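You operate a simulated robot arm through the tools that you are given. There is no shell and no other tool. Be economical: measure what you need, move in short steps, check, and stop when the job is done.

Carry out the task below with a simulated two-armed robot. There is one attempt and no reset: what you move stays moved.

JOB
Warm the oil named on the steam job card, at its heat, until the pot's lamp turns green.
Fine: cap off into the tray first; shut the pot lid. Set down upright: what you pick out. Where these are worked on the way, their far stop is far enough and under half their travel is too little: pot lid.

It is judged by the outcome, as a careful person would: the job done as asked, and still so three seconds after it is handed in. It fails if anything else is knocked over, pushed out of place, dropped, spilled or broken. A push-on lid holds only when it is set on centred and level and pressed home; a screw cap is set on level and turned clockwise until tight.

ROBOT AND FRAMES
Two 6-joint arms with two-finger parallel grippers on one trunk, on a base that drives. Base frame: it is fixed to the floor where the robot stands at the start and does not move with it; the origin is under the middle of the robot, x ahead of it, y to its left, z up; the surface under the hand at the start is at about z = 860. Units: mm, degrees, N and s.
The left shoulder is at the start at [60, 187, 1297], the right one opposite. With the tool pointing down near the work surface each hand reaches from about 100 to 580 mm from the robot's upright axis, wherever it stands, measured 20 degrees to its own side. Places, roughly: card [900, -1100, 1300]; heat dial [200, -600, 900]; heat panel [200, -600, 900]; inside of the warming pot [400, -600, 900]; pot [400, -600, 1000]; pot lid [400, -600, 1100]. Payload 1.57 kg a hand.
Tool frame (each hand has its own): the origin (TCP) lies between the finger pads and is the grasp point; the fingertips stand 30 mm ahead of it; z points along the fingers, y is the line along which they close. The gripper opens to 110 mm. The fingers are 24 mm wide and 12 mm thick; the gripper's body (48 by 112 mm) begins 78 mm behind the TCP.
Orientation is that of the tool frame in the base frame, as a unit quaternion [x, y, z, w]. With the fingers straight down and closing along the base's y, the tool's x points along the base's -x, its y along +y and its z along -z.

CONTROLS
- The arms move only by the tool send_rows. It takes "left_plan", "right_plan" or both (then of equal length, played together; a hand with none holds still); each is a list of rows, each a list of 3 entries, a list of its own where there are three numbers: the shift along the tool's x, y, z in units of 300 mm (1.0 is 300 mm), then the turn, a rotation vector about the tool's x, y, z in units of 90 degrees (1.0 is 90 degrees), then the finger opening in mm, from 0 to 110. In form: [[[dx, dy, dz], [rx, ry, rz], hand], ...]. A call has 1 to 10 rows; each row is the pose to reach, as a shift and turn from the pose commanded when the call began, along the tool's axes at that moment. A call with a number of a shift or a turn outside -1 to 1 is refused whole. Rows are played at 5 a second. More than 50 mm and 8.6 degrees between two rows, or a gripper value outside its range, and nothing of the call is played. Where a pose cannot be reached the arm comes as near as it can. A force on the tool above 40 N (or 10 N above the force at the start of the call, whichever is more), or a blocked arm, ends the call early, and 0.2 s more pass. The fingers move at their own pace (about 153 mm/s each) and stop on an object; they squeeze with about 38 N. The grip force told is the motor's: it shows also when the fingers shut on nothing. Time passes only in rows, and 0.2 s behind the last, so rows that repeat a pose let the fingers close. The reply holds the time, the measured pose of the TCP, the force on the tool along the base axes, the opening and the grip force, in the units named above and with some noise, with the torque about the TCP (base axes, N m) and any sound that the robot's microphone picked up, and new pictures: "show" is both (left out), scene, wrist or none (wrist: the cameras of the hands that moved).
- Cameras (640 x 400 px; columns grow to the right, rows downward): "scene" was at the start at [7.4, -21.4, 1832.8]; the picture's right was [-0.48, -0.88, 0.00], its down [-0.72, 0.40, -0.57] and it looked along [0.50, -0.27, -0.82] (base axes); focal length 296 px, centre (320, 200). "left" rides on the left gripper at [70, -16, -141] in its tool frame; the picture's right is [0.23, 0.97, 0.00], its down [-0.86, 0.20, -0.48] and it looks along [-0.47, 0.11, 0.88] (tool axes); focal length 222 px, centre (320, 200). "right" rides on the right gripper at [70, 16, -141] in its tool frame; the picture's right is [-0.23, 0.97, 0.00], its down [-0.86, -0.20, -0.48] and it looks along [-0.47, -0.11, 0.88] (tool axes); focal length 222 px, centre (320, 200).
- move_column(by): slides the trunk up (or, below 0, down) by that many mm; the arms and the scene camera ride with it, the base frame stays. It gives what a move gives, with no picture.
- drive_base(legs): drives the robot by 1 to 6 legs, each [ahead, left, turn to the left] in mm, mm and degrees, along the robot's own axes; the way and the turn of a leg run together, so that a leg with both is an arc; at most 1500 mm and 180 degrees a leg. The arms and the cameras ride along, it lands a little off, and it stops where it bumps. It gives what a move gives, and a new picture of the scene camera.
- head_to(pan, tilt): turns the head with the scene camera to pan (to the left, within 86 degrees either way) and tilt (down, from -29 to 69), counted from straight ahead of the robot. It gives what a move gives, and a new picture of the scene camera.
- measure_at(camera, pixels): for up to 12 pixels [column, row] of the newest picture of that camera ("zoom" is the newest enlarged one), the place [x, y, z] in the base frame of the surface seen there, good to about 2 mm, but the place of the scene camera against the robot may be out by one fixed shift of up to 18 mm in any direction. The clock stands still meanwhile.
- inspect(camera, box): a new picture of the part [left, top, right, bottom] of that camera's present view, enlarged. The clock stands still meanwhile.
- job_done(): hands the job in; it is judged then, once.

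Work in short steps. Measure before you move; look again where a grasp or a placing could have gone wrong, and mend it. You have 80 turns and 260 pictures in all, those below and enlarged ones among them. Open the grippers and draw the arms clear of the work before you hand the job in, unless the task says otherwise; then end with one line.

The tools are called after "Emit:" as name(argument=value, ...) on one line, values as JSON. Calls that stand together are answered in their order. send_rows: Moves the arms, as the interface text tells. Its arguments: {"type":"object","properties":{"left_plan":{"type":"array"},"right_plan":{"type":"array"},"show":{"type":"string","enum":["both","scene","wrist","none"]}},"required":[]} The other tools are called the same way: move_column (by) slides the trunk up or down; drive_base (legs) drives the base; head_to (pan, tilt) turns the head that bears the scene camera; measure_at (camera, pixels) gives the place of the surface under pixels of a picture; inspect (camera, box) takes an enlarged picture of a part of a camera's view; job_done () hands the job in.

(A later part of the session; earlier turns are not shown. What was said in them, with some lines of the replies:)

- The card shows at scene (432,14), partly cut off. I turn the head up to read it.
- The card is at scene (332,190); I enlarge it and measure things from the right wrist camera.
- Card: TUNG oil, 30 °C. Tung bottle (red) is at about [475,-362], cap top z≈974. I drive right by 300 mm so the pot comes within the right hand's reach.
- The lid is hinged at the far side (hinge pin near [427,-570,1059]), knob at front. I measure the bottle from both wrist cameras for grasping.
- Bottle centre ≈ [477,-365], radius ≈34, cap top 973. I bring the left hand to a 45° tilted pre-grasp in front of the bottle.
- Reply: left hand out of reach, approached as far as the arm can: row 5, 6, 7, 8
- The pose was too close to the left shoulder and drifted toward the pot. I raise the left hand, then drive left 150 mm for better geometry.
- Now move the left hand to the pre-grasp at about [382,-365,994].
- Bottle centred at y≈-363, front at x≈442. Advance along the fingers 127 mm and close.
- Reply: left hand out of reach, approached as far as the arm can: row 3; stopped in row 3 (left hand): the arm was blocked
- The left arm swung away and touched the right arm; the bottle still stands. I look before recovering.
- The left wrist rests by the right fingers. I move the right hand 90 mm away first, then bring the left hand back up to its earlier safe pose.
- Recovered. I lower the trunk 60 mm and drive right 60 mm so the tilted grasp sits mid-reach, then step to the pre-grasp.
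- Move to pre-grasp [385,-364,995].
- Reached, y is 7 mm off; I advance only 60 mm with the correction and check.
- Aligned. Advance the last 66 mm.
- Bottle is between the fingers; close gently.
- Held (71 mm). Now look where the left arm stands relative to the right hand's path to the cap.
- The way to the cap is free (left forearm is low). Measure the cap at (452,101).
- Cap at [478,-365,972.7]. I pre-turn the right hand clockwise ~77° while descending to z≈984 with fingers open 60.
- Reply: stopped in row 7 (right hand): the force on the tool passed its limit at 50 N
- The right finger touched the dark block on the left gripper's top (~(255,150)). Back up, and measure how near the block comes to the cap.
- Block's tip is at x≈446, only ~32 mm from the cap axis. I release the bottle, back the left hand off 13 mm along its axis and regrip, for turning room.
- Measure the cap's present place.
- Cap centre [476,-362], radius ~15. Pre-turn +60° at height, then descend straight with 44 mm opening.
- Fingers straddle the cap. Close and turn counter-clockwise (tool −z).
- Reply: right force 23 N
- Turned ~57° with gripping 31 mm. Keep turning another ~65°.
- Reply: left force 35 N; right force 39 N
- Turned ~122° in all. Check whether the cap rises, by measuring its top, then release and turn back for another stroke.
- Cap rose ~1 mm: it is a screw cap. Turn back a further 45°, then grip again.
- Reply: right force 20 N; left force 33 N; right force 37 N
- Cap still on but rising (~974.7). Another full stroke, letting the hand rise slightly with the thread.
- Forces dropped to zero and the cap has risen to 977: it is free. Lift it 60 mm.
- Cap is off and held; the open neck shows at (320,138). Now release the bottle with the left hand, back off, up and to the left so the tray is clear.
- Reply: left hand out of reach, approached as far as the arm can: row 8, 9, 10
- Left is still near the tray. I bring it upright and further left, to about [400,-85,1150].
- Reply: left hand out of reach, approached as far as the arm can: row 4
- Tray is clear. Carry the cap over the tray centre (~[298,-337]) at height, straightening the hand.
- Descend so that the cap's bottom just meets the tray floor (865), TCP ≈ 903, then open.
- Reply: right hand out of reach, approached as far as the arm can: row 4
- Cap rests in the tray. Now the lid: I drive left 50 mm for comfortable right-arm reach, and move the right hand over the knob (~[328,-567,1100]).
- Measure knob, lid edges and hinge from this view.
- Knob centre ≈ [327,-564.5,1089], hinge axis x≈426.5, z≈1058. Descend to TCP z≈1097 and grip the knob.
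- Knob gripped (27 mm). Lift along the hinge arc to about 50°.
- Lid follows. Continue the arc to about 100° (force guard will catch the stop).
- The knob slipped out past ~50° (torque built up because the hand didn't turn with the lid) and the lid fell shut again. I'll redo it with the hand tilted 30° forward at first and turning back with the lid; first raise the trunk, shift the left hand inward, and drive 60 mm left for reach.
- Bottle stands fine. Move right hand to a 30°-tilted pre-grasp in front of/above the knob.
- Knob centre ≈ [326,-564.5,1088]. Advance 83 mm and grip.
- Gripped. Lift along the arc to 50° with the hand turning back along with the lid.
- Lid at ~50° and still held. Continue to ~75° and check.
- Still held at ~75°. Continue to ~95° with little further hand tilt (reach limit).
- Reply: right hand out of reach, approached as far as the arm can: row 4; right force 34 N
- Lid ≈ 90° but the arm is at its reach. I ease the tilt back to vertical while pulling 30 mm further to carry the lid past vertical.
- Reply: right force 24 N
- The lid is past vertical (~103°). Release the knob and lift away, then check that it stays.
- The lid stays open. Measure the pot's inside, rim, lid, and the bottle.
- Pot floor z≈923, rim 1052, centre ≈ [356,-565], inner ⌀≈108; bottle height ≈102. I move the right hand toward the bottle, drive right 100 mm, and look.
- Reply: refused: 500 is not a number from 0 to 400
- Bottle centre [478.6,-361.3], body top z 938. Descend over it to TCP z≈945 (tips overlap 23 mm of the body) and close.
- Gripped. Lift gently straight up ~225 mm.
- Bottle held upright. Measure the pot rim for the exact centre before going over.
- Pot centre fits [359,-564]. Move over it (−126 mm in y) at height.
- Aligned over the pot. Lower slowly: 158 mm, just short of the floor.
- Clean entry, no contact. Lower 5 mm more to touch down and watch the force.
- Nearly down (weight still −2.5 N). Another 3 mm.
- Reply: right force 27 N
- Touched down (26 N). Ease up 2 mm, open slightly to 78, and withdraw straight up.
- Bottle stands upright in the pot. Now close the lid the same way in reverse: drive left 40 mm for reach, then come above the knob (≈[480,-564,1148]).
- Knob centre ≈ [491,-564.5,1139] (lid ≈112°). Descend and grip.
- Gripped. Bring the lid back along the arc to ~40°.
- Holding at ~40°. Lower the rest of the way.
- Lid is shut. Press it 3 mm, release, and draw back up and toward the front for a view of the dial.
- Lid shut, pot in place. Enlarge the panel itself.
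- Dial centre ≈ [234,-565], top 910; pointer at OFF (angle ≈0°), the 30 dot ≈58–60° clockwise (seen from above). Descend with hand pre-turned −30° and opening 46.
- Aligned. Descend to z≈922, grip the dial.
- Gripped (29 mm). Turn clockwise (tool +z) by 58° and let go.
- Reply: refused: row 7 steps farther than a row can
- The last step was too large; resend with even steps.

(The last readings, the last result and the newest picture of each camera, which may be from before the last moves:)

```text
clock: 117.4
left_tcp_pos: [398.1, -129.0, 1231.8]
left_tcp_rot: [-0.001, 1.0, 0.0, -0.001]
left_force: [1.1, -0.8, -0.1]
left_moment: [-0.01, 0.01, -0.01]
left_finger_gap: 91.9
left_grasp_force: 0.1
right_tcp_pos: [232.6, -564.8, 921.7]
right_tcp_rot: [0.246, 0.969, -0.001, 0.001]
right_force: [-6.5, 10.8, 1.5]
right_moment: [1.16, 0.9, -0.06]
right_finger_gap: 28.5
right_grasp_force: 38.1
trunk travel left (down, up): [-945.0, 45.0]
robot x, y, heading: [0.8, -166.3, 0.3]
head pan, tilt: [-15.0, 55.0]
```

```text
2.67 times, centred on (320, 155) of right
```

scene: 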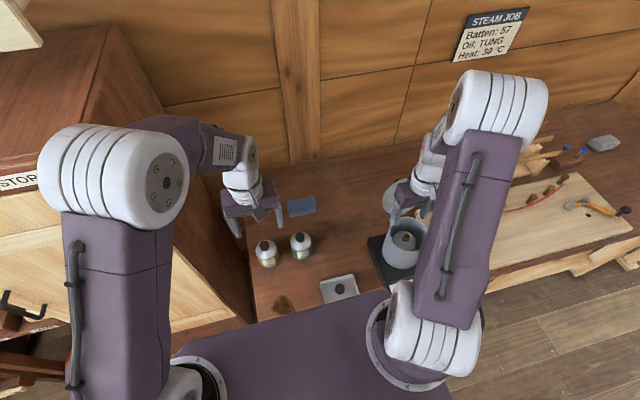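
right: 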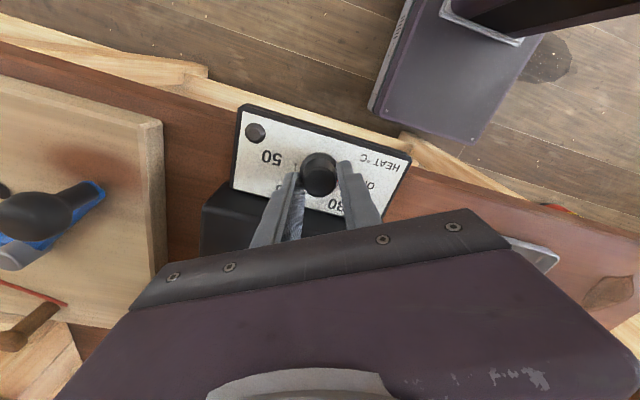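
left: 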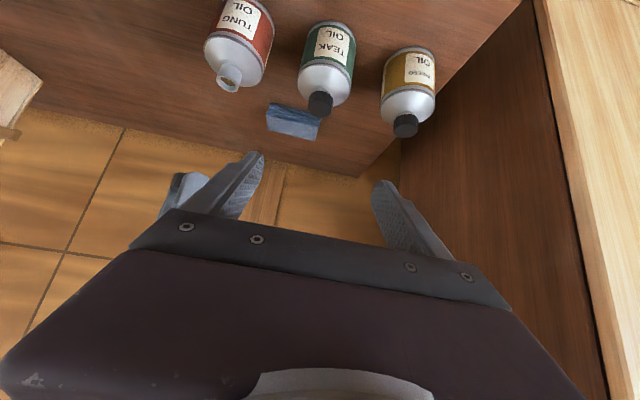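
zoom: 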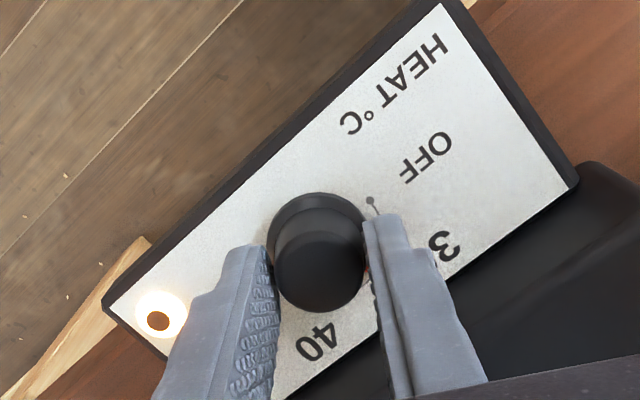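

The lamp now glows amber. Release and rise to see the pointer.

Emit:
send_rows(right_plan=[[[0, 0, 0], [0, 0, 0], 40], [[0, 0, 0], [0, 0, 0], 46], [[0, 0, -0.1], [0, 0, 0], 46], [[0, 0, -0.25], [0, 0, 0], 46], [[0, 0, -0.4], [0, 0, 0], 46], [[0, 0, -0.55], [0, 0, 0], 46], [[0, 0, -0.55], [0, 0, 0], 46]], show="wrist")

Emit:
inspect(camera="right", box=[240, 90, 380, 190])

```text
clock: 119.0
left_tcp_pos: [399.1, -132.4, 1231.8]
left_tcp_rot: [-0.001, 1.0, 0.001, -0.002]
left_force: [-1.1, 0.2, 0.4]
left_moment: [-0.02, 0.0, 0.02]
left_finger_gap: 91.8
left_grasp_force: 0.1
right_tcp_pos: [232.1, -566.1, 1086.4]
right_tcp_rot: [0.245, 0.969, 0.0, 0.0]
right_force: [-1.1, 1.0, -0.4]
right_moment: [0.02, 0.02, 0.01]
right_finger_gap: 45.8
right_grasp_force: 0.1
trunk travel left (down, up): [-945.0, 45.0]
robot x, y, heading: [0.5, -165.3, 0.4]
head pan, tilt: [-15.0, 55.0]
```

right: 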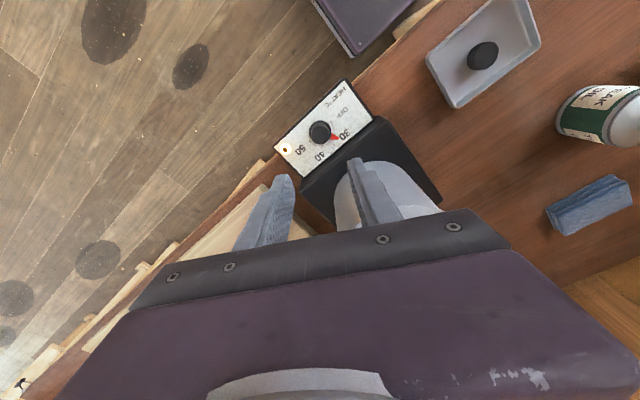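

```text
4.00 times, centred on (310, 140) of right
```

zoom: 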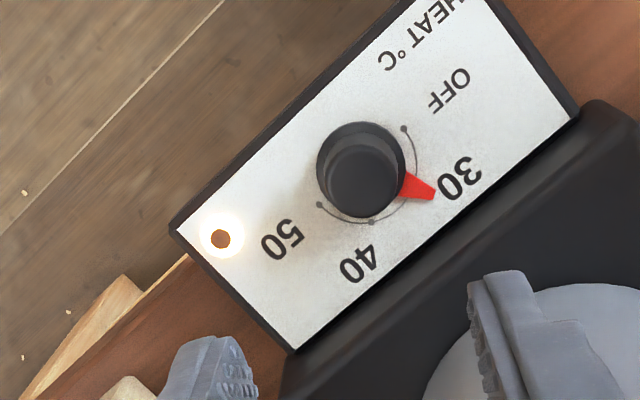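

Emit:
measure_at(camera="zoom", pixels=[[430, 192], [410, 183], [404, 129], [370, 222], [320, 205], [365, 180]])

```text
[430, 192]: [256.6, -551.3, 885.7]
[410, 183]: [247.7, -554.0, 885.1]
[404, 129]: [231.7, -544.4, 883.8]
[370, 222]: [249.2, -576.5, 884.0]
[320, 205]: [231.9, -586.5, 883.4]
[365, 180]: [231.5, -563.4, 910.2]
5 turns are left
```

The pointer is at 60°, right on 30; the lamp is amber. I draw the right hand a bit higher and wait, then look at the lamp.

Emit:
send_rows(right_plan=[[[0, 0, -0.1], [0, 0, 0], 46], [[0, 0, -0.2], [0, 0, 0], 46], [[0, 0, -0.2], [0, 0, 0], 46], [[0, 0, -0.2], [0, 0, 0], 46], [[0, 0, -0.2], [0, 0, 0], 46], [[0, 0, -0.2], [0, 0, 0], 46], [[0, 0, -0.2], [0, 0, 0], 46], [[0, 0, -0.2], [0, 0, 0], 46], [[0, 0, -0.2], [0, 0, 0], 46], [[0, 0, -0.2], [0, 0, 0], 46]], show="none")

Emit:
send_rows(right_plan=[[[0, 0, 0], [0, 0, 0], 46], [[0, 0, 0], [0, 0, 0], 46], [[0, 0, 0], [0, 0, 0], 46], [[0, 0, 0], [0, 0, 0], 46], [[0, 0, 0], [0, 0, 0], 46], [[0, 0, 0], [0, 0, 0], 46], [[0, 0, 0], [0, 0, 0], 46], [[0, 0, 0], [0, 0, 0], 46], [[0, 0, 0], [0, 0, 0], 46], [[0, 0, 0], [0, 0, 0], 46]], show="none")

Emit:
send_rows(right_plan=[[[0, 0, 0], [0, 0, 0], 46], [[0, 0, 0], [0, 0, 0], 46], [[0, 0, 0], [0, 0, 0], 46], [[0, 0, 0], [0, 0, 0], 46], [[0, 0, 0], [0, 0, 0], 46], [[0, 0, 0], [0, 0, 0], 46], [[0, 0, 0], [0, 0, 0], 46], [[0, 0, 0], [0, 0, 0], 46], [[0, 0, 0], [0, 0, 0], 46], [[0, 0, 0], [0, 0, 0], 46]], show="none")

Emit:
send_rows(right_plan=[[[0, 0, 0], [0, 0, 0], 46], [[0, 0, 0], [0, 0, 0], 46], [[0, 0, 0], [0, 0, 0], 46], [[0, 0, 0], [0, 0, 0], 46], [[0, 0, 0], [0, 0, 0], 46], [[0, 0, 0], [0, 0, 0], 46], [[0, 0, 0], [0, 0, 0], 46], [[0, 0, 0], [0, 0, 0], 46], [[0, 0, 0], [0, 0, 0], 46], [[0, 0, 0], [0, 0, 0], 46]], show="wrist")

Emit:
inspect(camera="right", box=[240, 70, 400, 190])

```text
clock: 121.2
left_tcp_pos: [399.3, -131.0, 1232.0]
left_tcp_rot: [-0.001, 1.0, 0.002, -0.001]
left_force: [0.2, 0.3, 0.3]
left_moment: [0.01, 0.0, -0.02]
left_finger_gap: 91.8
left_grasp_force: 0.1
right_tcp_pos: [233.4, -563.8, 1147.9]
right_tcp_rot: [0.245, 0.97, 0.0, 0.001]
right_force: [0.8, 0.1, -0.1]
right_moment: [0.01, 0.0, 0.02]
right_finger_gap: 46.2
right_grasp_force: 0.1
trunk travel left (down, up): [-945.0, 45.0]
robot x, y, heading: [0.1, -162.0, 0.1]
head pan, tilt: [-15.0, 55.0]
```

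```text
clock: 123.4
left_tcp_pos: [398.7, -130.8, 1232.9]
left_tcp_rot: [0.0, 1.0, 0.001, -0.001]
left_force: [0.2, -0.1, 0.2]
left_moment: [-0.01, 0.0, 0.03]
left_finger_gap: 92.0
left_grasp_force: 0.1
right_tcp_pos: [232.6, -564.0, 1146.8]
right_tcp_rot: [0.245, 0.97, 0.0, 0.0]
right_force: [-0.1, 0.5, -0.4]
right_moment: [-0.01, -0.02, -0.01]
right_finger_gap: 46.2
right_grasp_force: 0.0
trunk travel left (down, up): [-945.0, 45.0]
robot x, y, heading: [1.9, -164.7, 0.4]
head pan, tilt: [-15.0, 55.0]
```

```text
clock: 125.6
left_tcp_pos: [399.4, -129.9, 1233.1]
left_tcp_rot: [-0.001, 1.0, 0.001, -0.002]
left_force: [-0.6, -0.5, -0.1]
left_moment: [0.02, -0.01, 0.01]
left_finger_gap: 92.3
left_grasp_force: 0.1
right_tcp_pos: [232.6, -564.4, 1146.9]
right_tcp_rot: [0.245, 0.97, 0.0, 0.002]
right_force: [0.7, 0.9, -0.5]
right_moment: [-0.01, 0.0, -0.05]
right_finger_gap: 46.2
right_grasp_force: 0.0
trunk travel left (down, up): [-945.0, 45.0]
robot x, y, heading: [-0.9, -162.2, 0.1]
head pan, tilt: [-15.0, 55.0]
```

```text
clock: 127.8
left_tcp_pos: [399.2, -132.2, 1231.9]
left_tcp_rot: [-0.001, 1.0, 0.001, -0.002]
left_force: [-0.2, 0.2, 0.6]
left_moment: [0.01, 0.0, -0.01]
left_finger_gap: 91.9
left_grasp_force: 0.1
right_tcp_pos: [233.7, -565.2, 1146.6]
right_tcp_rot: [0.244, 0.97, 0.0, 0.001]
right_force: [0.3, 1.1, -0.9]
right_moment: [0.0, -0.04, 0.0]
right_finger_gap: 46.1
right_grasp_force: 0.0
trunk travel left (down, up): [-945.0, 45.0]
robot x, y, heading: [-0.8, -164.8, 0.0]
head pan, tilt: [-15.0, 55.0]
```

right: 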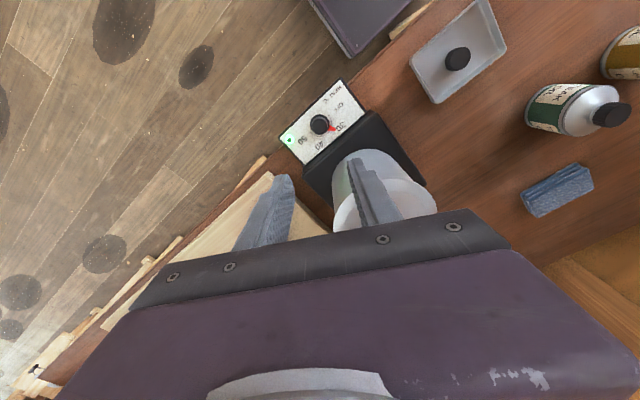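

```text
3.33 times, centred on (320, 130) of right
4 turns are left
```

zoom: 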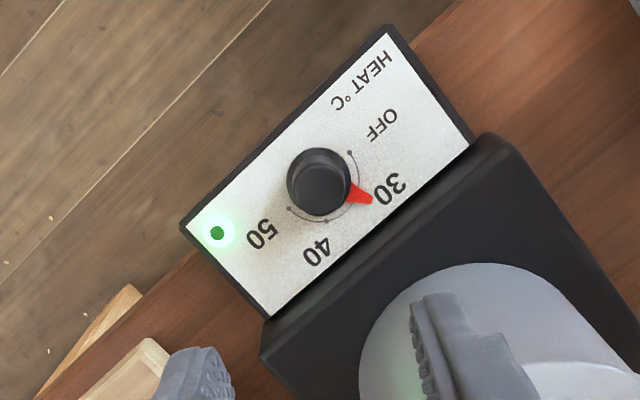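

The lamp is green with the dial on 30, the lid shut, and both grippers empty and clear. Hand in.

Emit:
job_done()

```text
The job is handed in.
```

I uncapped the tung oil and left its cap in the tray. It is now warming upright in the pot at 30 °C with the lid shut, and the lamp has turned green. On my first try at opening the lid the knob slipped and the lid fell shut, before the bottle was in the pot; nothing looked moved or damaged.
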